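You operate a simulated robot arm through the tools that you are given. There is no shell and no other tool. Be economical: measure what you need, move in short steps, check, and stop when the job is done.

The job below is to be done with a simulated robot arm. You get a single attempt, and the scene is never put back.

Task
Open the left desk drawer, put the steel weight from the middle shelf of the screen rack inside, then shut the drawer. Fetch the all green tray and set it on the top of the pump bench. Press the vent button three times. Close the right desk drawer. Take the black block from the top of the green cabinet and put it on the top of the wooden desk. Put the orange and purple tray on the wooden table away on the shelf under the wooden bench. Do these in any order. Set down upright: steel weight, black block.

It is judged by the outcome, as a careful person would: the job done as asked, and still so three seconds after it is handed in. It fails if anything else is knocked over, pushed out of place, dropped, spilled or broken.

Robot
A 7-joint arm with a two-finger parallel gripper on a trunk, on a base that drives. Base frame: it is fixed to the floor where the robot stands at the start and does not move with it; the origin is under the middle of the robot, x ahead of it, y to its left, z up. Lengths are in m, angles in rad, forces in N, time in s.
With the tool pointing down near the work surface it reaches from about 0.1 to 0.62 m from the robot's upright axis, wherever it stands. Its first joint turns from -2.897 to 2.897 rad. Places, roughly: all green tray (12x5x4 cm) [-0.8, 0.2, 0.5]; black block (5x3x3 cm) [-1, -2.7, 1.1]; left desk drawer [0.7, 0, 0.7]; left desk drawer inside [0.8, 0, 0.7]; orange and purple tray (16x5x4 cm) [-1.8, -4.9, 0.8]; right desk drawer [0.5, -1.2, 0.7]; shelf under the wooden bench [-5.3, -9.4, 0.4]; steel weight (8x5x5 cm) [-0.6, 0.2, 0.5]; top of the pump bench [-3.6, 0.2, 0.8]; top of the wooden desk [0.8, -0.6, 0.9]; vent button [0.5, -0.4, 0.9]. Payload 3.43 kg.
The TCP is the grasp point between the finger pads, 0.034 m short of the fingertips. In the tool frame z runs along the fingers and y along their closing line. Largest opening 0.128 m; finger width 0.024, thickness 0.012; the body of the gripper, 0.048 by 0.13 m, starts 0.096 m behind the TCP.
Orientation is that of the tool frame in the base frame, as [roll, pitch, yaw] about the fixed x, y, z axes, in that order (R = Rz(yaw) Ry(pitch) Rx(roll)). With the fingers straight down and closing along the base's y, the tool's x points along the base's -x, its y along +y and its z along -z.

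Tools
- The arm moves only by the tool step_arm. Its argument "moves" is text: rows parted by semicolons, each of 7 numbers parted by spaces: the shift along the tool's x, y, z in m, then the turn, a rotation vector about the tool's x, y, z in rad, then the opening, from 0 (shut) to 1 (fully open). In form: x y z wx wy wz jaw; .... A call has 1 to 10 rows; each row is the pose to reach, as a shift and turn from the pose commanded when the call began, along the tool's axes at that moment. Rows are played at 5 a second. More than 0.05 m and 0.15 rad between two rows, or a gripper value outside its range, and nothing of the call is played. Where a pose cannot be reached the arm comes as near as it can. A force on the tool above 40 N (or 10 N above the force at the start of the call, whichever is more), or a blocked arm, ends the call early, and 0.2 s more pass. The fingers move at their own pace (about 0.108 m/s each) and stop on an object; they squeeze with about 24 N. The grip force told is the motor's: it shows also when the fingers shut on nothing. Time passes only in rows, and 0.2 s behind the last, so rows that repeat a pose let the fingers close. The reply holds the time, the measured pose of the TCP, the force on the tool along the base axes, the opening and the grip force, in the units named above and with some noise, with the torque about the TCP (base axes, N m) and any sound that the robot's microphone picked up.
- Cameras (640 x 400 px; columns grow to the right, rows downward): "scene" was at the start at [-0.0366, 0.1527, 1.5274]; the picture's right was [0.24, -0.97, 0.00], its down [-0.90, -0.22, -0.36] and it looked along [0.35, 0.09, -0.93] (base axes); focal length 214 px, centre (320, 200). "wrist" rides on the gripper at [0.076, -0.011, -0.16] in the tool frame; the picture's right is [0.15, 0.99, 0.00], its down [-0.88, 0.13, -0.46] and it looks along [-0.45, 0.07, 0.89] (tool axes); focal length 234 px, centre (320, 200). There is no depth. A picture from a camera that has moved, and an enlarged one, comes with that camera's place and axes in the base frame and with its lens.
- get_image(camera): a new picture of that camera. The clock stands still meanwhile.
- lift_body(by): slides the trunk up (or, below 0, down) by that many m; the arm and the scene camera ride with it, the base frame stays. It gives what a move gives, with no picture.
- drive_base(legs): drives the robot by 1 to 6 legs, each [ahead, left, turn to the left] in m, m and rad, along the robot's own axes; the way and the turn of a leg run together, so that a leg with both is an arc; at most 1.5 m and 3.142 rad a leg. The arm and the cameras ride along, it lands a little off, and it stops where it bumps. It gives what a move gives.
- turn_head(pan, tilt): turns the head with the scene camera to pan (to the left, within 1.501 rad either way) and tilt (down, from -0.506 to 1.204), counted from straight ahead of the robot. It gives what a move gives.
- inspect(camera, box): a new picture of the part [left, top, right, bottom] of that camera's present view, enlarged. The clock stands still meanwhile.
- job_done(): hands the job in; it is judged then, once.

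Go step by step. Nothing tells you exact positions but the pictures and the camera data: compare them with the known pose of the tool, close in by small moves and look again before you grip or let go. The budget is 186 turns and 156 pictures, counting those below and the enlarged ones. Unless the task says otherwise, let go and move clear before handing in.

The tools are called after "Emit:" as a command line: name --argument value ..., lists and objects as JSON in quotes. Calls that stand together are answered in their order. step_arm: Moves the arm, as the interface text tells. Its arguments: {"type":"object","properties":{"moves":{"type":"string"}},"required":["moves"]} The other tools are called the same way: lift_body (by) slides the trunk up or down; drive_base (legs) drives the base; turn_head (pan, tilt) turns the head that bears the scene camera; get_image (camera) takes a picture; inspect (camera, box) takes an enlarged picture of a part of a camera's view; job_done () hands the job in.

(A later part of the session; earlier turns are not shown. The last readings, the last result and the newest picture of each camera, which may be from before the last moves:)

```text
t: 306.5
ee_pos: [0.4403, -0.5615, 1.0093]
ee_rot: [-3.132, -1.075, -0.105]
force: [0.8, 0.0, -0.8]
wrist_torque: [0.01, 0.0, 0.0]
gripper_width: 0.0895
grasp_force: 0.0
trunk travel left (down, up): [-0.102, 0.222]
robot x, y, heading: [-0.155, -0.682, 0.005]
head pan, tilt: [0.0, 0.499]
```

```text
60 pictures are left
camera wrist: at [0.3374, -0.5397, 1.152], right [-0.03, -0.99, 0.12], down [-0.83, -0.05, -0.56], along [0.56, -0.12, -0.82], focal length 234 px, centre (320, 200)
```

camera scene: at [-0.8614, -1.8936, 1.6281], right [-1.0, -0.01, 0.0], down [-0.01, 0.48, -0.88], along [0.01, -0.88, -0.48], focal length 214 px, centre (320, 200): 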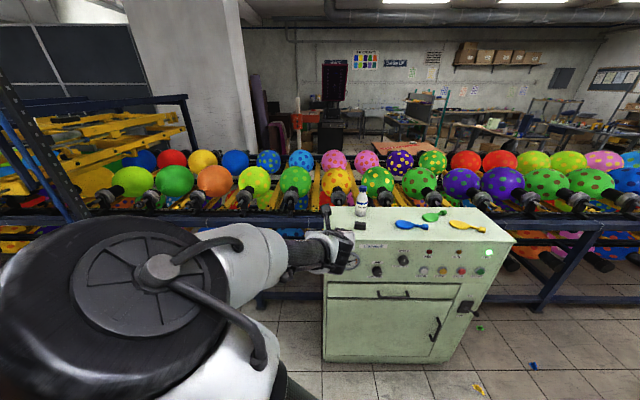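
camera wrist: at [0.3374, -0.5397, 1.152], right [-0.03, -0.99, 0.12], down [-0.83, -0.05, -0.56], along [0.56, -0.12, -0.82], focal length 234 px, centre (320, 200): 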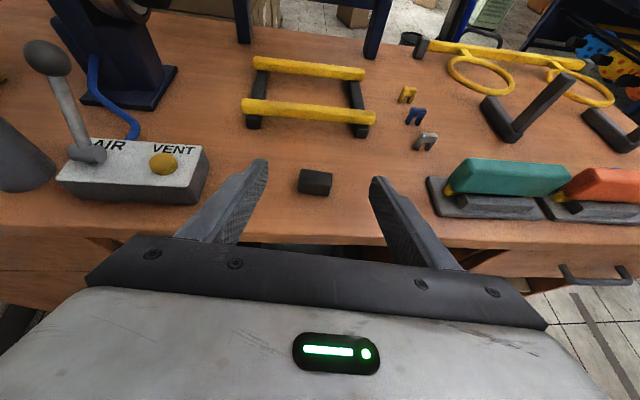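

The block stands on the desk. Next is the far tray beyond the balloon rail, so I back off, raise the trunk and look for a way through.

Emit:
drive_base --legs '[[-0.6, -0.3, 0], [0, 0, -2.2]]'

Emit:
lift_body --by 0.2

Emit:
turn_head --pan -0.5 --tilt 0.25

Emit:
get_image --camera "scene"

Emit:
turn_head --pan 0.8 --tilt 0.25

Emit:
get_image --camera "scene"

```text
t: 315.5
ee_pos: [-0.998, -1.5324, 1.0094]
ee_rot: [-3.132, -1.074, -2.285]
force: [-0.1, 0.2, -0.1]
wrist_torque: [0.0, 0.02, 0.03]
gripper_width: 0.0897
grasp_force: 0.0
trunk travel left (down, up): [-0.102, 0.222]
robot x, y, heading: [-0.7575, -0.9722, -2.167]
head pan, tilt: [0.0, 0.499]
```

```text
t: 317.7
ee_pos: [-0.9984, -1.5322, 1.2091]
ee_rot: [-3.131, -1.075, -2.285]
force: [-0.7, -0.6, 0.5]
wrist_torque: [0.03, 0.0, 0.0]
gripper_width: 0.0896
grasp_force: 0.1
trunk travel left (down, up): [-0.302, 0.022]
robot x, y, heading: [-0.7559, -0.978, -2.17]
head pan, tilt: [0.0, 0.499]
```

```text
t: 318.6
ee_pos: [-0.9976, -1.5329, 1.2099]
ee_rot: [-3.133, -1.075, -2.284]
force: [-0.6, 0.5, -0.2]
wrist_torque: [0.05, -0.01, 0.01]
gripper_width: 0.0896
grasp_force: 0.1
trunk travel left (down, up): [-0.302, 0.022]
robot x, y, heading: [-0.7562, -0.9767, -2.173]
head pan, tilt: [-0.499, 0.25]
```

```text
59 pictures are left
camera scene: at [-0.6754, -1.0241, 1.6312], right [-0.46, 0.89, 0.0], down [0.22, 0.11, -0.97], along [-0.86, -0.44, -0.25], focal length 214 px, centre (320, 200)
```

scene: 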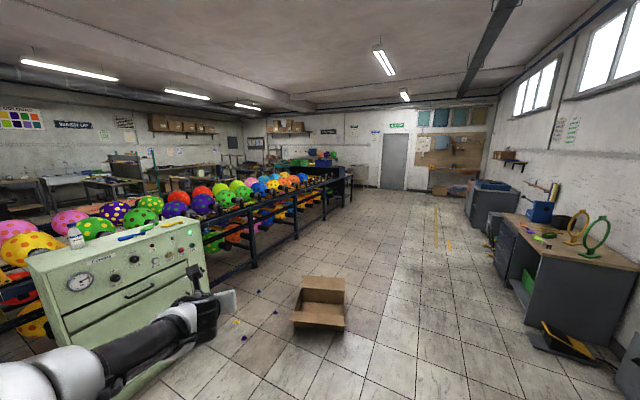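

```text
t: 320.1
ee_pos: [-0.9977, -1.5327, 1.2097]
ee_rot: [-3.131, -1.076, -2.284]
force: [0.1, 0.3, 0.5]
wrist_torque: [-0.03, 0.02, -0.01]
gripper_width: 0.0898
grasp_force: 0.1
trunk travel left (down, up): [-0.302, 0.022]
robot x, y, heading: [-0.7579, -0.9771, -2.167]
head pan, tilt: [0.799, 0.25]
```

```text
58 pictures are left
camera scene: at [-0.5738, -1.0732, 1.6312], right [-0.98, -0.2, 0.0], down [-0.05, 0.24, -0.97], along [0.19, -0.95, -0.25], focal length 214 px, centre (320, 200)
```

scene: 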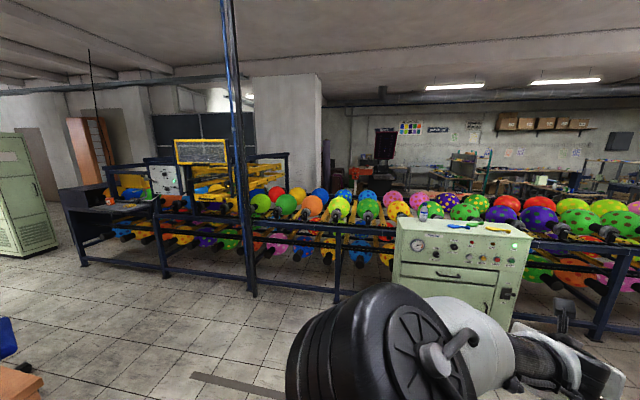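

The rail ends at about x≈−5.8 to the west with an open passage there. I'll drive west along y≈−0.95 and look again.

Emit:
drive_base --legs '[[0, 0, -0.965], [1.5, 0, 0], [1.5, 0, 0], [1.5, 0, 0]]'

Emit:
turn_head --pan 0.7 --tilt 0.25

Emit:
get_image --camera "scene"

```text
t: 343.9
ee_pos: [-5.8211, -1.0596, 1.209]
ee_rot: [-3.13, -1.076, 3.001]
force: [0.2, -0.7, 0.6]
wrist_torque: [0.01, 0.0, 0.0]
gripper_width: 0.0895
grasp_force: 0.0
trunk travel left (down, up): [-0.302, 0.022]
robot x, y, heading: [-5.226, -0.9629, 3.113]
head pan, tilt: [0.799, 0.25]
```

```text
t: 344.6
ee_pos: [-5.8202, -1.0607, 1.2104]
ee_rot: [-3.132, -1.075, 3.0]
force: [-0.2, -0.5, 0.0]
wrist_torque: [0.0, 0.0, 0.01]
gripper_width: 0.0897
grasp_force: 0.0
trunk travel left (down, up): [-0.302, 0.022]
robot x, y, heading: [-5.2242, -0.9615, 3.119]
head pan, tilt: [0.7, 0.25]
```

```text
57 pictures are left
camera scene: at [-5.2111, -1.1627, 1.6312], right [-0.62, 0.78, 0.0], down [0.19, 0.15, -0.97], along [-0.76, -0.6, -0.25], focal length 214 px, centre (320, 200)
```

scene: 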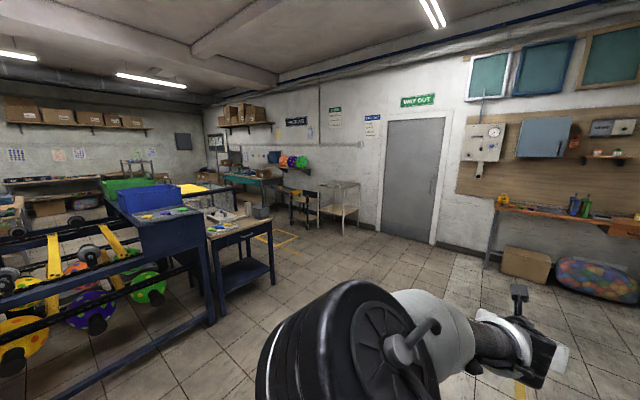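

There's a passage between the small table at the rail's west end (x≈−6.6) and the door wall. I drive to x≈−7.3 and turn south.

Emit:
drive_base --legs '[[1.5, 0, 0], [0.55, 0.6, 0], [0, 0, 1.593], [1.1, 0, 0]]'

Emit:
turn_head --pan 0.6 --tilt 0.35

Emit:
get_image --camera "scene"

```text
t: 367.1
ee_pos: [-7.2856, -3.183, 1.2098]
ee_rot: [-3.13, -1.074, -1.739]
force: [0.2, 0.0, -0.1]
wrist_torque: [-0.01, 0.02, -0.02]
gripper_width: 0.0898
grasp_force: 0.1
trunk travel left (down, up): [-0.302, 0.022]
robot x, y, heading: [-7.3688, -2.5818, -1.626]
head pan, tilt: [0.7, 0.25]
```

```text
t: 367.8
ee_pos: [-7.2852, -3.1832, 1.2097]
ee_rot: [-3.13, -1.075, -1.738]
force: [-0.1, -1.0, 0.1]
wrist_torque: [0.0, 0.0, -0.02]
gripper_width: 0.0899
grasp_force: 0.0
trunk travel left (down, up): [-0.302, 0.022]
robot x, y, heading: [-7.3721, -2.5847, -1.625]
head pan, tilt: [0.6, 0.351]
```

```text
56 pictures are left
camera scene: at [-7.1781, -2.5808, 1.6218], right [-0.85, -0.52, 0.0], down [-0.18, 0.29, -0.94], along [0.49, -0.8, -0.34], focal length 214 px, centre (320, 200)
```

scene: 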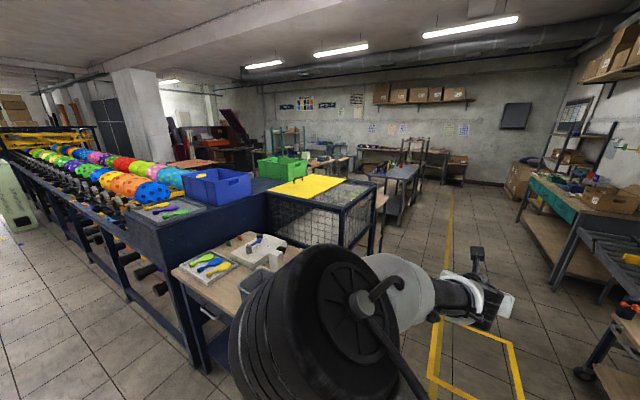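

The aisle continues south along x≈−7.3. I drive down it and look east for the wooden table.

Emit:
drive_base --legs '[[0, 0, 0.05], [1.4, 0, 0], [1.3, 0, 0]]'

Emit:
turn_head --pan 1.2 --tilt 0.3

Emit:
get_image --camera "scene"

Emit:
turn_head --pan 0.1 --tilt 0.3

Emit:
get_image --camera "scene"

```text
t: 381.3
ee_pos: [-7.2924, -5.8866, 1.2095]
ee_rot: [-3.13, -1.076, -1.713]
force: [0.7, -0.2, -0.8]
wrist_torque: [0.03, 0.02, 0.01]
gripper_width: 0.0896
grasp_force: 0.1
trunk travel left (down, up): [-0.302, 0.022]
robot x, y, heading: [-7.3933, -5.289, -1.603]
head pan, tilt: [0.6, 0.351]
```

```text
t: 382.3
ee_pos: [-7.2929, -5.8863, 1.2091]
ee_rot: [-3.131, -1.075, -1.716]
force: [-0.3, 0.2, 0.5]
wrist_torque: [0.03, 0.03, -0.01]
gripper_width: 0.0897
grasp_force: 0.0
trunk travel left (down, up): [-0.302, 0.022]
robot x, y, heading: [-7.3922, -5.2896, -1.599]
head pan, tilt: [1.201, 0.3]
```

```text
55 pictures are left
camera scene: at [-7.1629, -5.2395, 1.6265], right [-0.39, -0.92, 0.0], down [-0.27, 0.12, -0.96], along [0.88, -0.37, -0.3], focal length 214 px, centre (320, 200)
```

scene: 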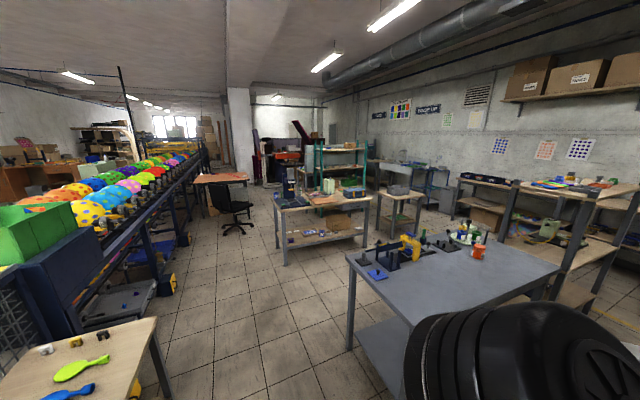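

```text
t: 383.6
ee_pos: [-7.292, -5.8852, 1.2104]
ee_rot: [-3.132, -1.075, -1.715]
force: [0.5, -0.4, -0.1]
wrist_torque: [0.02, -0.02, 0.0]
gripper_width: 0.0896
grasp_force: 0.0
trunk travel left (down, up): [-0.302, 0.022]
robot x, y, heading: [-7.3938, -5.2892, -1.6]
head pan, tilt: [0.099, 0.3]
```

```text
54 pictures are left
camera scene: at [-7.2423, -5.2964, 1.6265], right [-1.0, -0.07, 0.0], down [-0.02, 0.29, -0.96], along [0.07, -0.95, -0.3], focal length 214 px, centre (320, 200)
```

scene: 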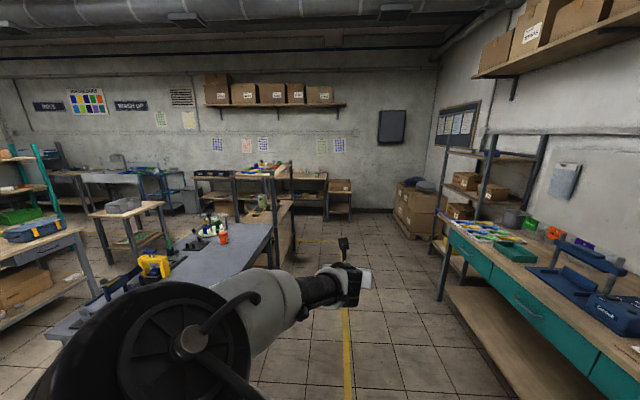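

East along y≈−5.3 there is an aisle leading to a wooden table with an office chair in front (≈[-2.7, -5.0]); the wooden bench looks to be at the south wall. I drive east and look at the table.

Emit:
drive_base --legs '[[0, 0, 1.6], [1.5, 0, 0], [1.4, 0, 0]]'

Emit:
turn_head --pan 0.0 --tilt 0.4

Emit:
get_image --camera "scene"

```text
t: 401.6
ee_pos: [-3.9075, -5.1433, 1.2098]
ee_rot: [-3.131, -1.073, -0.106]
force: [-0.2, -0.2, 0.2]
wrist_torque: [0.01, 0.03, -0.03]
gripper_width: 0.0896
grasp_force: 0.0
trunk travel left (down, up): [-0.302, 0.022]
robot x, y, heading: [-4.5017, -5.2609, 0.011]
head pan, tilt: [0.099, 0.3]
```

```text
t: 402.3
ee_pos: [-3.906, -5.143, 1.2102]
ee_rot: [-3.132, -1.077, -0.105]
force: [0.0, 0.3, -0.6]
wrist_torque: [0.01, 0.01, -0.01]
gripper_width: 0.0894
grasp_force: 0.1
trunk travel left (down, up): [-0.302, 0.022]
robot x, y, heading: [-4.5024, -5.2638, 0.011]
head pan, tilt: [0.0, 0.4]
```

```text
53 pictures are left
camera scene: at [-4.4998, -5.1246, 1.6172], right [0.01, -1.0, 0.0], down [-0.39, 0.0, -0.92], along [0.92, 0.01, -0.39], focal length 214 px, centre (320, 200)
```

scene: 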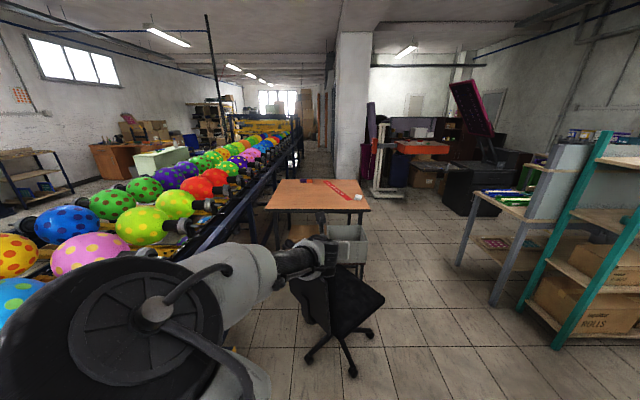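

Emit:
inspect --camera "scene" --box '[250, 160, 410, 260]'

```text
4.00 times, centred on (330, 210) of scene
camera zoom: at [-4.4998, -5.1246, 1.6172], right [0.01, -1.0, 0.0], down [-0.39, 0.0, -0.92], along [0.92, 0.01, -0.39], focal length 858 px, centre (280, 160)
```

zoom: 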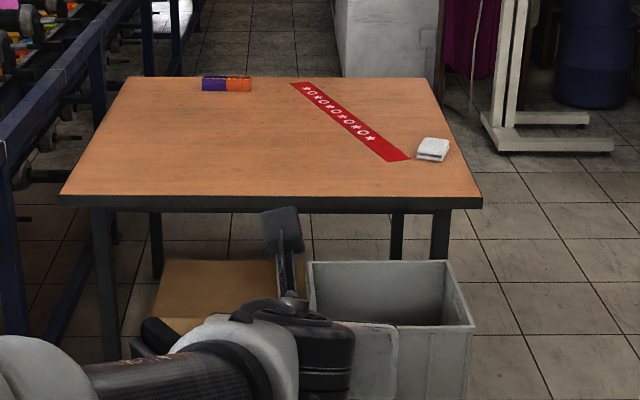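

The orange-and-purple tray is on the table's far side, about [-1.95, -4.93], lying along y. I must go round the chair and table on the south, so I look right first.

Emit:
turn_head --pan -0.9 --tilt 0.6

Emit:
get_image --camera "scene"

```text
t: 403.5
ee_pos: [-3.906, -5.1432, 1.2087]
ee_rot: [-3.132, -1.075, -0.107]
force: [0.3, 0.5, -0.3]
wrist_torque: [-0.02, 0.01, 0.0]
gripper_width: 0.0898
grasp_force: 0.0
trunk travel left (down, up): [-0.302, 0.022]
robot x, y, heading: [-4.5, -5.2651, 0.011]
head pan, tilt: [-0.901, 0.6]
```

```text
51 pictures are left
camera scene: at [-4.5369, -5.1941, 1.599], right [-0.78, -0.63, 0.0], down [-0.36, 0.44, -0.83], along [0.52, -0.64, -0.56], focal length 214 px, centre (320, 200)
```

scene: 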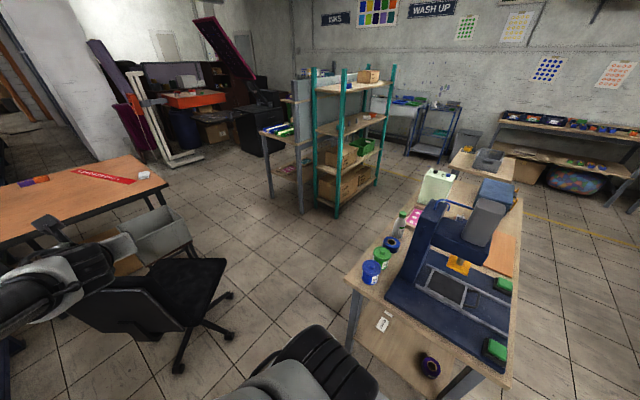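

Path: between the near workbench corner (−4.27, −5.71) and the chair (centre ≈−3.35, −5.2), heading diagonally. I go in short legs.

Emit:
drive_base --legs '[[0.3, 0.05, 0], [0, 0, -0.957], [0.5, 0, 0]]'

Emit:
turn_head --pan 0.5 --tilt 0.8

Emit:
get_image --camera "scene"

```text
t: 410.6
ee_pos: [-3.4751, -6.0341, 1.2104]
ee_rot: [-3.132, -1.075, -1.069]
force: [0.1, -0.2, -0.2]
wrist_torque: [-0.02, -0.03, -0.02]
gripper_width: 0.0896
grasp_force: 0.0
trunk travel left (down, up): [-0.302, 0.022]
robot x, y, heading: [-3.9128, -5.614, -0.962]
head pan, tilt: [-0.901, 0.6]
```

```text
t: 412.1
ee_pos: [-3.4744, -6.0332, 1.2095]
ee_rot: [-3.131, -1.076, -1.07]
force: [-0.2, 0.8, -0.4]
wrist_torque: [0.03, 0.01, -0.01]
gripper_width: 0.0896
grasp_force: 0.0
trunk travel left (down, up): [-0.302, 0.022]
robot x, y, heading: [-3.9136, -5.616, -0.953]
head pan, tilt: [0.499, 0.799]
```

```text
50 pictures are left
camera scene: at [-3.7791, -5.4971, 1.5821], right [-0.44, -0.9, 0.0], down [-0.64, 0.32, -0.7], along [0.63, -0.31, -0.72], focal length 214 px, centre (320, 200)
```

scene: 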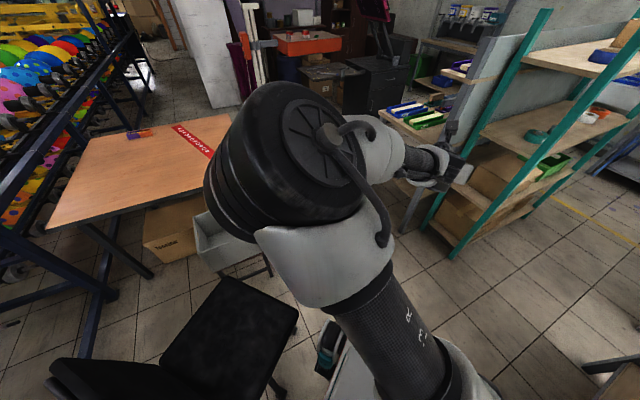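

Passing fine. I continue a bit, turn east, and drive along the table's south side.

Emit:
drive_base --legs '[[0.36, 0, 0], [0, 0, 0.955], [1.2, -0.13, 0], [1.0, 0, 0]]'

Emit:
turn_head --pan 0.8 --tilt 0.6

Emit:
get_image --camera "scene"

```text
t: 427.5
ee_pos: [-0.8815, -5.9891, 1.2097]
ee_rot: [-3.131, -1.075, -0.152]
force: [0.5, 0.0, 0.2]
wrist_torque: [0.04, -0.03, -0.06]
gripper_width: 0.0896
grasp_force: 0.0
trunk travel left (down, up): [-0.302, 0.022]
robot x, y, heading: [-1.4825, -6.0837, -0.039]
head pan, tilt: [0.499, 0.799]
```

```text
t: 428.3
ee_pos: [-0.8829, -5.9882, 1.2096]
ee_rot: [-3.131, -1.077, -0.151]
force: [0.0, -0.2, -0.8]
wrist_torque: [0.03, -0.02, 0.01]
gripper_width: 0.0894
grasp_force: 0.1
trunk travel left (down, up): [-0.302, 0.022]
robot x, y, heading: [-1.4813, -6.0805, -0.039]
head pan, tilt: [0.799, 0.6]
```

```text
49 pictures are left
camera scene: at [-1.5021, -5.8785, 1.5989], right [0.69, -0.72, 0.0], down [-0.41, -0.39, -0.82], along [0.6, 0.57, -0.57], focal length 214 px, centre (320, 200)
```

scene: 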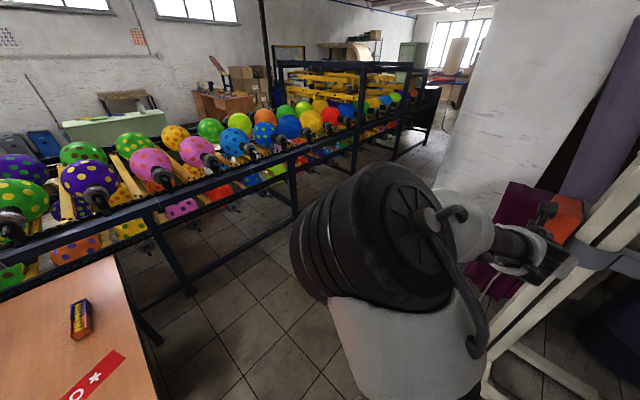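

The tray is at ≈[-1.83, -4.95] near the table's east edge (x≈−1.67). I back off from the white frame, turn north and move up along the table's east side.

Emit:
drive_base --legs '[[-0.15, 0, 0], [0, 0, 1.61], [0, -0.33, 0], [0.55, 0, 0]]'

Emit:
turn_head --pan 0.7 --tilt 0.8

Emit:
get_image --camera "scene"

Emit:
get_image --camera "wrist"

```text
t: 439.6
ee_pos: [-1.3971, -4.9512, 1.2096]
ee_rot: [-3.132, -1.076, 1.439]
force: [0.3, 0.1, 0.1]
wrist_torque: [-0.03, -0.01, -0.01]
gripper_width: 0.0893
grasp_force: 0.2
trunk travel left (down, up): [-0.302, 0.022]
robot x, y, heading: [-1.2946, -5.5487, 1.552]
head pan, tilt: [0.799, 0.6]
```

```text
t: 440.4
ee_pos: [-1.3973, -4.9524, 1.2097]
ee_rot: [-3.132, -1.077, 1.439]
force: [-0.1, 0.6, 1.0]
wrist_torque: [-0.02, 0.0, 0.02]
gripper_width: 0.0893
grasp_force: 0.0
trunk travel left (down, up): [-0.302, 0.022]
robot x, y, heading: [-1.2925, -5.5467, 1.552]
head pan, tilt: [0.7, 0.799]
```

```text
48 pictures are left
camera scene: at [-1.4852, -5.5739, 1.5822], right [0.78, 0.63, 0.0], down [0.45, -0.56, -0.7], along [-0.44, 0.54, -0.72], focal length 214 px, centre (320, 200)
```

scene: 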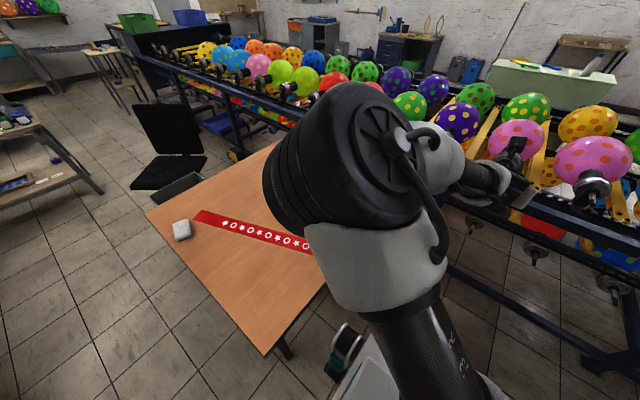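

```text
47 pictures are left
camera wrist: at [-1.4195, -5.0537, 1.3521], right [0.99, -0.05, 0.12], down [0.03, -0.83, -0.56], along [0.13, 0.56, -0.82], focal length 234 px, centre (320, 200)
```

wrist: 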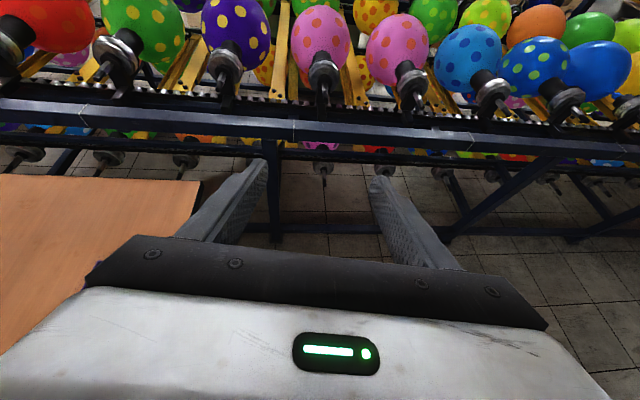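

I see the tray's purple end near [-1.83, -4.87], so it spans y −4.87…−5.03. I swing the arm left over the table and square the tool to +y.

Emit:
step_arm --moves "-0.0062 -0.043 -0.0114 0.0116 0 -0.0063 0.8; -0.0124 -0.086 -0.0228 0.0232 0 -0.0126 0.8; -0.0185 -0.129 -0.0343 0.0348 0 -0.0189 0.8; -0.0247 -0.172 -0.0457 0.0464 0 -0.0252 0.8; -0.0309 -0.215 -0.0572 0.058 0 -0.0315 0.8; -0.0371 -0.258 -0.0686 0.0696 0 -0.0378 0.8; -0.0432 -0.301 -0.08 0.0812 0 -0.0441 0.8; -0.0494 -0.344 -0.0915 0.0928 0 -0.0504 0.8; -0.0556 -0.387 -0.103 0.1044 0 -0.0567 0.8; -0.0618 -0.43 -0.1144 0.116 0 -0.063 0.8"

Emit:
lift_body --by -0.22

Emit:
get_image --camera "wrist"

Emit:
get_image --camera "scene"

```text
t: 442.6
ee_pos: [-1.8399, -5.0317, 1.2105]
ee_rot: [-3.13, -1.075, 1.57]
force: [0.5, -0.7, -0.2]
wrist_torque: [0.0, 0.0, 0.04]
gripper_width: 0.1023
grasp_force: 0.0
trunk travel left (down, up): [-0.302, 0.022]
robot x, y, heading: [-1.2936, -5.5464, 1.552]
head pan, tilt: [0.7, 0.799]
```

```text
t: 444.9
ee_pos: [-1.8382, -5.0303, 0.9917]
ee_rot: [-3.132, -1.075, 1.57]
force: [-0.2, -0.2, -0.3]
wrist_torque: [0.03, -0.01, -0.01]
gripper_width: 0.1024
grasp_force: 0.2
trunk travel left (down, up): [-0.082, 0.242]
robot x, y, heading: [-1.2914, -5.5478, 1.549]
head pan, tilt: [0.7, 0.799]
```

```text
46 pictures are left
camera wrist: at [-1.8477, -5.1341, 1.1336], right [0.99, 0.08, 0.12], down [0.14, -0.82, -0.56], along [0.06, 0.57, -0.82], focal length 234 px, centre (320, 200)
```

wrist: 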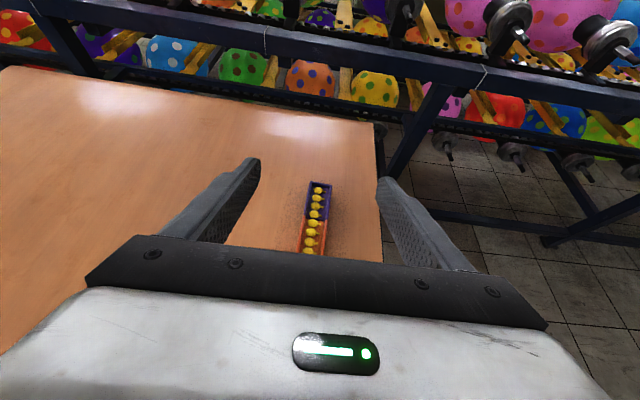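

```text
45 pictures are left
camera scene: at [-1.4851, -5.5739, 1.3622], right [0.78, 0.63, 0.0], down [0.45, -0.56, -0.7], along [-0.44, 0.54, -0.72], focal length 214 px, centre (320, 200)
```

scene: 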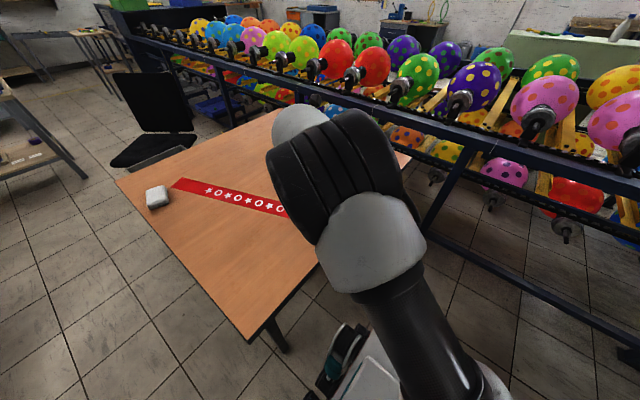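

Tray axis is along y at x≈−1.826, centre y≈−4.947; table surface z≈0.752. I move over it and lower partly.

Emit:
step_arm --moves "0.018 0.006 0.033 0 0 0 0.8; 0.0356 0.012 0.066 0 0 0 0.8; 0.0 0.012 0.085 0 0 0 0.8; -0.035 0.012 0.104 0 0 0 0.8; -0.07 0.012 0.123 0 0 0 0.8; -0.096 0.012 0.137 0 0 0 0.8"

Emit:
get_image --camera "wrist"

```text
t: 446.3
ee_pos: [-1.8298, -4.9546, 0.8411]
ee_rot: [-3.133, -1.076, 1.571]
force: [-0.2, 0.5, -0.6]
wrist_torque: [-0.02, -0.04, 0.0]
gripper_width: 0.1024
grasp_force: 0.0
trunk travel left (down, up): [-0.082, 0.242]
robot x, y, heading: [-1.2911, -5.5502, 1.554]
head pan, tilt: [0.7, 0.799]
```

```text
44 pictures are left
camera wrist: at [-1.8384, -5.0586, 0.9841], right [0.99, 0.08, 0.12], down [0.14, -0.82, -0.56], along [0.06, 0.57, -0.82], focal length 234 px, centre (320, 200)
```

wrist: 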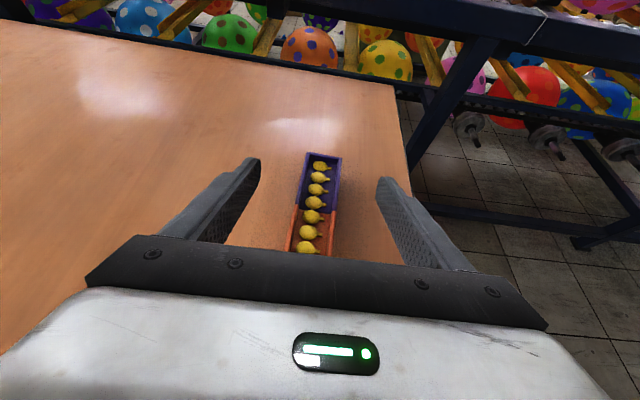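

Centre boundary (orange/purple) is at y≈−4.935. I advance 1.5 cm, lower to grip height, then close slowly.

Emit:
step_arm --moves "-0.013 0.004 0.0263 0 0 0 0.8; -0.0246 0.004 0.0306 0 0 0 0.75; -0.0316 0.004 0.0344 0 0 0 0.7; -0.036 0.004 0.0368 0 0 0 0.65; -0.0387 0.004 0.0382 0 0 0 0.6"

Emit:
get_image --camera "wrist"

```text
t: 447.5
ee_pos: [-1.8247, -4.9391, 0.7899]
ee_rot: [-3.13, -1.075, 1.571]
force: [0.2, 0.4, 0.5]
wrist_torque: [-0.01, 0.0, 0.0]
gripper_width: 0.0767
grasp_force: 0.2
trunk travel left (down, up): [-0.082, 0.242]
robot x, y, heading: [-1.2913, -5.5501, 1.556]
head pan, tilt: [0.7, 0.799]
```

```text
43 pictures are left
camera wrist: at [-1.8337, -5.0436, 0.9315], right [0.99, 0.08, 0.12], down [0.14, -0.82, -0.56], along [0.06, 0.57, -0.82], focal length 234 px, centre (320, 200)
```

wrist: 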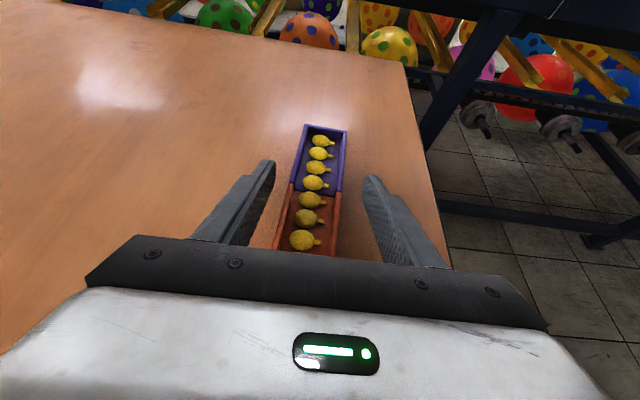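

Good. Close slowly and lift.

Emit:
step_arm --moves "0 0 0 0 0 0 0.52; 0 0 0 0 0 0 0.45; 0 0 0 0 0 0 0.38; 0 0 0 0 0 0 0.3; 0 0 0 0 0 0 0.2; 0 0 0 0 0 0 0.2; 0.0088 0 -0.0048 0 0 0 0.2; 0.02 0 -0.0108 0 0 0 0.2; 0.04 0 -0.0216 0 0 0 0.2; 0.065 0 -0.035 0 0 0 0.2"

Emit:
get_image --camera "wrist"

```text
t: 449.7
ee_pos: [-1.8249, -4.9394, 0.8637]
ee_rot: [-3.133, -1.074, 1.573]
force: [0.0, 0.5, -1.3]
wrist_torque: [0.01, -0.01, -0.01]
gripper_width: 0.0447
grasp_force: 24.1
trunk travel left (down, up): [-0.082, 0.242]
robot x, y, heading: [-1.2926, -5.55, 1.553]
head pan, tilt: [0.7, 0.799]
```

```text
42 pictures are left
camera wrist: at [-1.8328, -5.043, 1.0062], right [0.99, 0.08, 0.12], down [0.14, -0.82, -0.56], along [0.06, 0.57, -0.82], focal length 234 px, centre (320, 200)
```

wrist: 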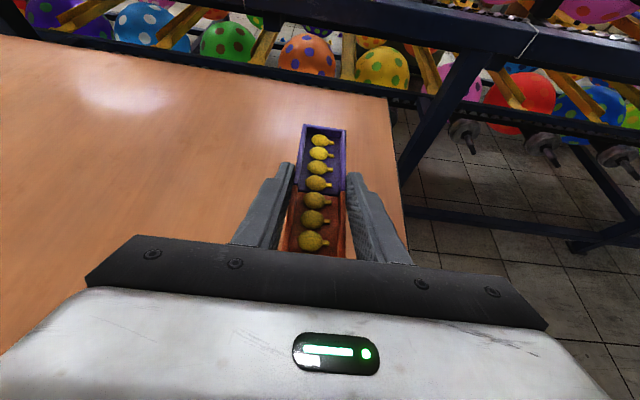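

Held level with all pieces. I bring the arm back to the compact travel pose, raise the trunk, and retrace the route.

Emit:
step_arm --moves "0 0.042 0 0 0 0 0.2; 0 0.084 0 0 0 0 0.2; 0 0.126 0 0 0 0 0.2; 0 0.168 0 0 0 0 0.2; 0 0.21 0 0 0 0 0.2; 0 0.252 0 0 0 0 0.2; 0 0.294 0 0 0 0 0.2; 0 0.336 0 0 0 0 0.2; 0 0.378 0 0 0 0 0.2; 0 0.42 0 0 0 0 0.2"

Emit:
lift_body --by 0.24

Emit:
drive_base --legs '[[-0.56, 0, 0], [0, 0.38, 0], [0, 0, -1.553]]'

Emit:
get_image --camera "wrist"

```text
t: 451.9
ee_pos: [-1.4056, -4.9362, 0.8614]
ee_rot: [-3.13, -1.074, 1.57]
force: [0.3, -0.2, -0.4]
wrist_torque: [-0.01, -0.04, 0.0]
gripper_width: 0.0444
grasp_force: 23.7
trunk travel left (down, up): [-0.082, 0.242]
robot x, y, heading: [-1.2901, -5.5495, 1.55]
head pan, tilt: [0.7, 0.799]
```

```text
t: 454.4
ee_pos: [-1.4053, -4.9358, 1.1016]
ee_rot: [-3.131, -1.075, 1.57]
force: [0.2, 0.6, -0.5]
wrist_torque: [0.01, -0.01, 0.0]
gripper_width: 0.0449
grasp_force: 24.6
trunk travel left (down, up): [-0.322, 0.002]
robot x, y, heading: [-1.2928, -5.5465, 1.551]
head pan, tilt: [0.7, 0.799]
```

```text
t: 465.4
ee_pos: [-1.063, -6.0004, 1.1032]
ee_rot: [-3.132, -1.075, -0.019]
force: [0.1, -0.9, -1.0]
wrist_torque: [0.01, -0.03, 0.02]
gripper_width: 0.0448
grasp_force: 24.3
trunk travel left (down, up): [-0.322, 0.002]
robot x, y, heading: [-1.6759, -6.1029, -0.037]
head pan, tilt: [0.7, 0.799]
```

```text
41 pictures are left
camera wrist: at [-1.1665, -5.9888, 1.2446], right [0.06, -0.99, 0.12], down [-0.82, -0.12, -0.56], along [0.57, -0.07, -0.82], focal length 234 px, centre (320, 200)
```

wrist: 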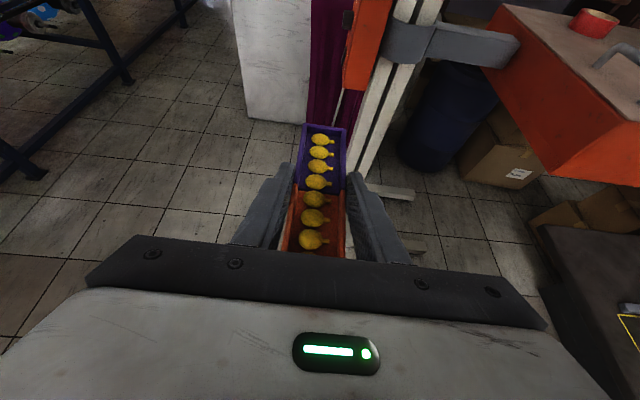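

Tray fine. I reverse west along the table's south side, then diagonally back past the chair.

Emit:
drive_base --legs '[[-0.99, 0.03, 0], [-0.99, 0.03, 0], [0, 0, -0.913]]'

Emit:
turn_head --pan 1.4 --tilt 0.8

Emit:
get_image --camera "scene"

```text
t: 477.6
ee_pos: [-3.165, -6.4014, 1.1021]
ee_rot: [-3.132, -1.075, -0.902]
force: [0.0, -0.4, -1.1]
wrist_torque: [0.0, 0.0, -0.03]
gripper_width: 0.0447
grasp_force: 23.8
trunk travel left (down, up): [-0.322, 0.002]
robot x, y, heading: [-3.6316, -5.9912, -0.924]
head pan, tilt: [0.7, 0.799]
```

```text
t: 478.6
ee_pos: [-3.1646, -6.4013, 1.1024]
ee_rot: [-3.131, -1.074, -0.901]
force: [0.0, -0.6, -1.2]
wrist_torque: [-0.01, 0.01, -0.03]
gripper_width: 0.0448
grasp_force: 24.2
trunk travel left (down, up): [-0.322, 0.002]
robot x, y, heading: [-3.6327, -5.9915, -0.923]
head pan, tilt: [1.4, 0.799]
```

```text
40 pictures are left
camera scene: at [-3.5054, -5.7986, 1.6021], right [0.46, -0.89, 0.0], down [-0.64, -0.33, -0.7], along [0.62, 0.32, -0.72], focal length 214 px, centre (320, 200)
```

scene: 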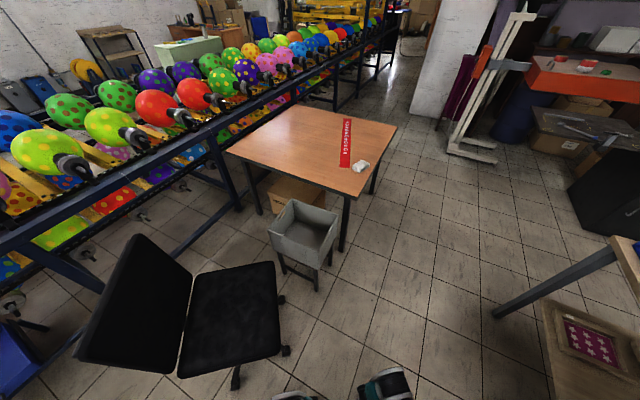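

All undisturbed. Reverse diagonally through the gap, straighten, and continue west down the aisle.

Emit:
drive_base --legs '[[-0.94, 0.04, 0], [0, 0, 0.92], [-0.5, -0.03, 0], [-1.3, -0.02, 0]]'

```text
t: 494.5
ee_pos: [-5.3409, -5.1206, 1.1028]
ee_rot: [-3.13, -1.075, -0.003]
force: [-0.1, 0.0, -1.1]
wrist_torque: [0.0, 0.02, 0.01]
gripper_width: 0.0443
grasp_force: 24.0
trunk travel left (down, up): [-0.322, 0.002]
robot x, y, heading: [-5.9531, -5.2324, -0.022]
head pan, tilt: [1.4, 0.799]
```

Continue to the main aisle and turn south.

Emit:
drive_base --legs '[[-1.4, -0.05, 0], [0, 0, -1.549], [0.9, 0, 0]]'

Emit:
turn_head --pan 0.5 --tilt 0.45

Emit:
get_image --camera "scene"

```text
t: 509.6
ee_pos: [-7.2078, -6.75, 1.1026]
ee_rot: [-3.131, -1.075, -1.551]
force: [-0.3, -0.3, -0.9]
wrist_torque: [0.0, 0.02, -0.02]
gripper_width: 0.0447
grasp_force: 23.8
trunk travel left (down, up): [-0.322, 0.002]
robot x, y, heading: [-7.3313, -6.1422, -1.573]
head pan, tilt: [1.4, 0.799]
```

```text
t: 510.8
ee_pos: [-7.2069, -6.7506, 1.1023]
ee_rot: [-3.131, -1.076, -1.552]
force: [-0.7, 0.1, -1.6]
wrist_torque: [0.05, 0.0, 0.01]
gripper_width: 0.0445
grasp_force: 24.0
trunk travel left (down, up): [-0.322, 0.002]
robot x, y, heading: [-7.3342, -6.1422, -1.572]
head pan, tilt: [0.499, 0.45]
```

```text
39 pictures are left
camera scene: at [-7.148, -6.131, 1.6325], right [-0.88, -0.48, 0.0], down [-0.21, 0.38, -0.9], along [0.43, -0.79, -0.44], focal length 214 px, centre (320, 200)
```

scene: 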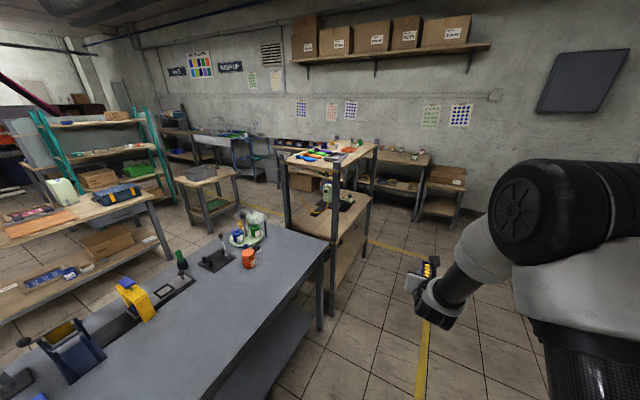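

I go further south past the near wooden rack to view the benches along the south wall.

Emit:
drive_base --legs '[[1.5, 0, 0]]'

Emit:
turn_head --pan 0.9 --tilt 0.45

Emit:
get_image --camera "scene"

```text
t: 518.2
ee_pos: [-7.1787, -8.2601, 1.1015]
ee_rot: [-3.131, -1.075, -1.532]
force: [-1.3, 0.7, -0.9]
wrist_torque: [0.02, 0.01, 0.0]
gripper_width: 0.0448
grasp_force: 24.3
trunk travel left (down, up): [-0.322, 0.002]
robot x, y, heading: [-7.3143, -7.6475, -1.545]
head pan, tilt: [0.499, 0.45]
```

```text
t: 519.1
ee_pos: [-7.1778, -8.26, 1.102]
ee_rot: [-3.133, -1.075, -1.533]
force: [0.3, -0.1, -0.5]
wrist_torque: [-0.04, 0.0, -0.01]
gripper_width: 0.0446
grasp_force: 23.9
trunk travel left (down, up): [-0.322, 0.002]
robot x, y, heading: [-7.3168, -7.6496, -1.551]
head pan, tilt: [0.901, 0.45]
```

```text
38 pictures are left
camera scene: at [-7.1044, -7.6154, 1.6325], right [-0.61, -0.8, 0.0], down [-0.35, 0.26, -0.9], along [0.72, -0.54, -0.44], focal length 214 px, centre (320, 200)
```

scene: 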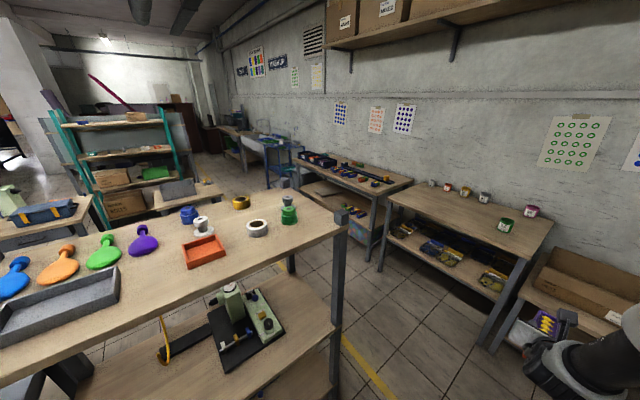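

The target bench (crates on top, x −5.98…−4.5, front y≈−9.12) stands on the south wall; its gap to the rack opposite is narrow. I drive south and look along the gap.

Emit:
drive_base --legs '[[0.95, 0, 0]]'

Emit:
turn_head --pan 1.45 --tilt 0.6

Emit:
get_image --camera "scene"

```text
t: 524.0
ee_pos: [-7.1515, -9.2021, 1.1037]
ee_rot: [-3.131, -1.074, -1.525]
force: [-0.1, 0.1, -1.2]
wrist_torque: [0.03, 0.0, 0.0]
gripper_width: 0.0448
grasp_force: 23.9
trunk travel left (down, up): [-0.322, 0.002]
robot x, y, heading: [-7.2887, -8.6007, -1.54]
head pan, tilt: [0.901, 0.45]
```

```text
t: 525.0
ee_pos: [-7.1517, -9.2029, 1.1027]
ee_rot: [-3.131, -1.075, -1.526]
force: [0.1, 0.0, -1.5]
wrist_torque: [0.0, 0.01, 0.01]
gripper_width: 0.0447
grasp_force: 24.1
trunk travel left (down, up): [-0.322, 0.002]
robot x, y, heading: [-7.2911, -8.5973, -1.541]
head pan, tilt: [1.45, 0.6]
```

```text
37 pictures are left
camera scene: at [-7.0674, -8.5116, 1.619], right [-0.09, -1.0, 0.0], down [-0.56, 0.05, -0.83], along [0.82, -0.08, -0.56], focal length 214 px, centre (320, 200)
```

scene: 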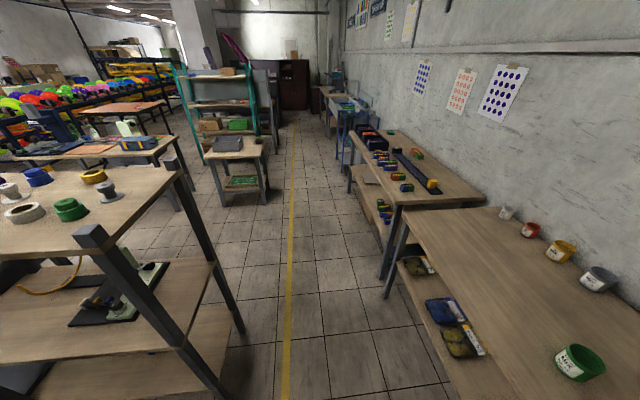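

The gap is about 1 m wide (rack edge y≈−8.04). I strafe east in front of the target bench, arm high, and look at the shelf from the front.

Emit:
drive_base --legs '[[0, 0, -0.03], [-0.05, 1.5, 0]]'

Emit:
turn_head --pan 0.4 --tilt 0.9

Emit:
get_image --camera "scene"

```text
refused: leg 2 is longer than a leg can be; nothing moved
```

```text
t: 526.3
ee_pos: [-7.1515, -9.2024, 1.1023]
ee_rot: [-3.132, -1.074, -1.525]
force: [0.3, 1.1, -1.3]
wrist_torque: [0.02, 0.0, 0.01]
gripper_width: 0.0444
grasp_force: 23.8
trunk travel left (down, up): [-0.322, 0.002]
robot x, y, heading: [-7.2913, -8.5948, -1.541]
head pan, tilt: [0.4, 0.901]
```

```text
36 pictures are left
camera scene: at [-7.1241, -8.572, 1.5942], right [-0.91, -0.41, 0.0], down [-0.33, 0.71, -0.62], along [0.26, -0.57, -0.78], focal length 214 px, centre (320, 200)
```

scene: 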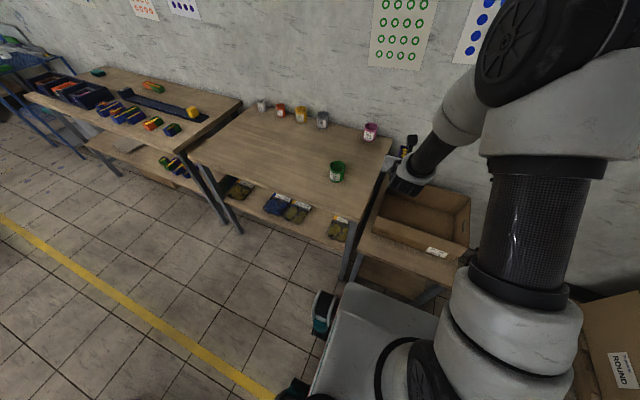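

The left bench is the one (top centre ≈ −5.1); its lower shelf has some pieces near its west end (x≈−5.5) and is clear around x≈−5.1. I strafe there.

Emit:
drive_base --legs '[[0, 0, -0.03], [-0.03, 1.0, 0], [0, 1.0, 0]]'

Emit:
turn_head --pan -0.1 --tilt 0.95

Emit:
get_image --camera "scene"

```text
t: 546.4
ee_pos: [-5.1309, -9.1347, 1.1022]
ee_rot: [-3.133, -1.076, -1.527]
force: [-0.9, 0.5, -1.4]
wrist_torque: [0.03, 0.02, -0.02]
gripper_width: 0.0448
grasp_force: 24.0
trunk travel left (down, up): [-0.322, 0.002]
robot x, y, heading: [-5.272, -8.5252, -1.545]
head pan, tilt: [0.4, 0.901]
```

```text
t: 547.3
ee_pos: [-5.132, -9.1344, 1.101]
ee_rot: [-3.131, -1.075, -1.527]
force: [-0.1, 0.3, -1.2]
wrist_torque: [0.04, -0.04, -0.02]
gripper_width: 0.0446
grasp_force: 24.2
trunk travel left (down, up): [-0.322, 0.002]
robot x, y, heading: [-5.2717, -8.5293, -1.544]
head pan, tilt: [-0.099, 0.949]
```

```text
35 pictures are left
camera scene: at [-5.1392, -8.5075, 1.5906], right [-1.0, 0.07, 0.0], down [0.06, 0.81, -0.58], along [-0.04, -0.58, -0.81], focal length 214 px, centre (320, 200)
```

scene: 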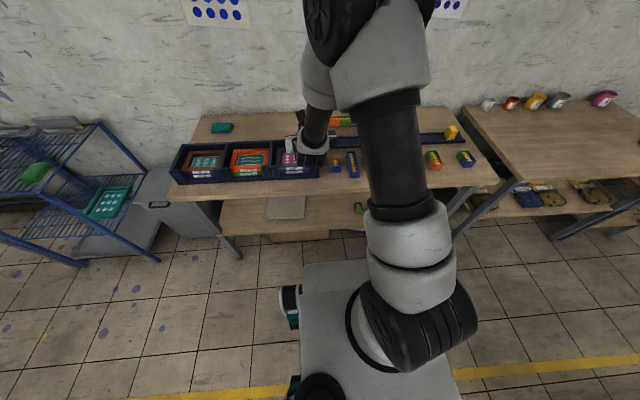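

I zoom in on the shelf to choose the free place.

Emit:
inspect --camera "scene" --box '[200, 170, 380, 282]'

```text
3.56 times, centred on (290, 226) of scene
camera zoom: at [-5.1392, -8.5075, 1.5906], right [-1.0, 0.07, 0.0], down [0.06, 0.81, -0.58], along [-0.04, -0.58, -0.81], focal length 763 px, centre (427, 108)
```

zoom: 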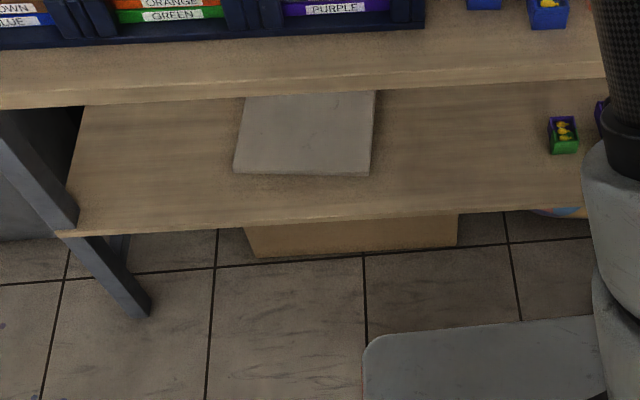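

Shelf surface z≈0.40, front edge y≈−9.14; a free 30 cm stretch lies between the grey plate and a small green tray, centred x≈−5.265. I back up, retract, and lower in front of the bench.

Emit:
drive_base --legs '[[-0.11, -0.13, 0]]'

Emit:
step_arm --moves "-0.019 0 -0.0352 -0.019 0 0.01 0.2; -0.038 0 -0.0704 -0.0387 0 0.021 0.2"

Emit:
lift_body --by -0.3

Emit:
get_image --camera "wrist"

```text
t: 549.2
ee_pos: [-5.2667, -9.0303, 1.1021]
ee_rot: [-3.131, -1.074, -1.53]
force: [-0.9, -0.1, 0.0]
wrist_torque: [-0.01, 0.01, -0.02]
gripper_width: 0.0447
grasp_force: 23.9
trunk travel left (down, up): [-0.322, 0.002]
robot x, y, heading: [-5.4042, -8.425, -1.548]
head pan, tilt: [-0.099, 0.949]
```

```text
t: 549.8
ee_pos: [-5.2712, -8.9491, 1.1034]
ee_rot: [-3.13, -1.074, -1.574]
force: [0.0, -1.1, -1.3]
wrist_torque: [0.01, -0.01, 0.01]
gripper_width: 0.0448
grasp_force: 24.0
trunk travel left (down, up): [-0.322, 0.002]
robot x, y, heading: [-5.4067, -8.4252, -1.545]
head pan, tilt: [-0.099, 0.949]
```

```text
t: 552.8
ee_pos: [-5.2717, -8.9499, 0.8029]
ee_rot: [-3.131, -1.076, -1.572]
force: [-0.3, -0.1, -0.9]
wrist_torque: [0.03, -0.01, 0.01]
gripper_width: 0.0445
grasp_force: 24.4
trunk travel left (down, up): [-0.022, 0.302]
robot x, y, heading: [-5.4037, -8.4213, -1.543]
head pan, tilt: [-0.099, 0.949]
```

```text
33 pictures are left
camera wrist: at [-5.2614, -8.845, 0.9453], right [-0.99, -0.08, 0.12], down [-0.13, 0.82, -0.56], along [-0.06, -0.57, -0.82], focal length 234 px, centre (320, 200)
```

wrist: 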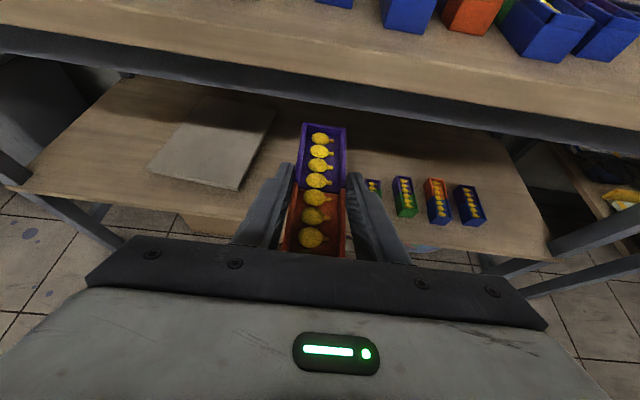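

Clear view: free stretch x −5.42…−5.10 on the shelf. I lower the tray to entry height in front of it.

Emit:
step_arm --moves "-0.0394 0 0.0212 0 0 0 0.2; -0.0787 0 0.0425 0 0 0 0.2; -0.118 0 0.0637 0 0 0 0.2; -0.1574 0 0.085 0 0 0 0.2; -0.1967 0 0.1062 0 0 0 0.2; -0.236 0 0.1274 0 0 0 0.2; -0.2754 0 0.1487 0 0 0 0.2"

Emit:
get_image --camera "wrist"

Emit:
get_image --camera "scene"

```text
t: 554.4
ee_pos: [-5.2696, -8.9488, 0.49]
ee_rot: [-3.132, -1.076, -1.572]
force: [-0.1, -0.5, 0.1]
wrist_torque: [0.02, 0.0, 0.02]
gripper_width: 0.0448
grasp_force: 24.2
trunk travel left (down, up): [-0.022, 0.302]
robot x, y, heading: [-5.4078, -8.4258, -1.545]
head pan, tilt: [-0.099, 0.949]
```

```text
32 pictures are left
camera wrist: at [-5.2593, -8.8437, 0.6326], right [-0.99, -0.08, 0.12], down [-0.13, 0.82, -0.56], along [-0.06, -0.57, -0.82], focal length 234 px, centre (320, 200)
```

wrist: 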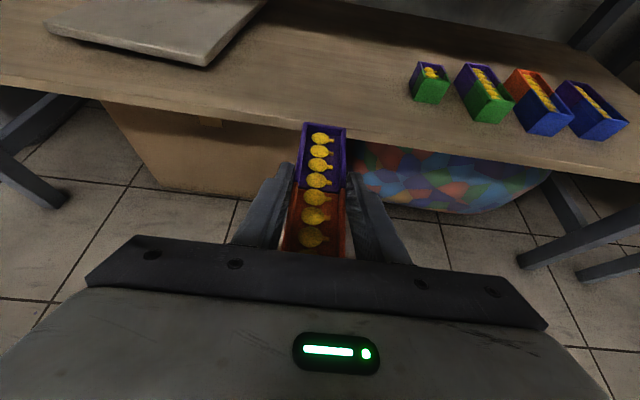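

```text
31 pictures are left
camera scene: at [-5.275, -8.4037, 1.2907], right [-1.0, 0.07, 0.0], down [0.06, 0.81, -0.58], along [-0.04, -0.58, -0.81], focal length 214 px, centre (320, 200)
```

scene: 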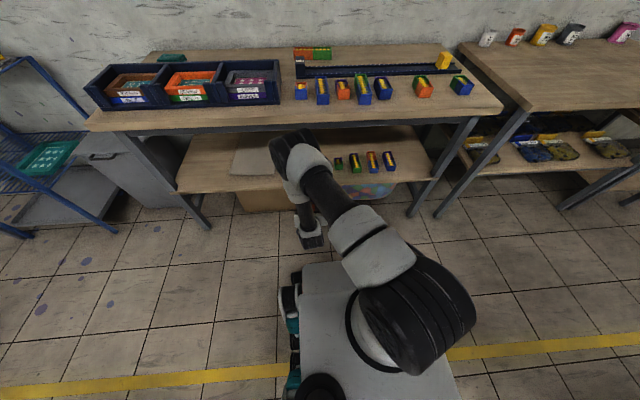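

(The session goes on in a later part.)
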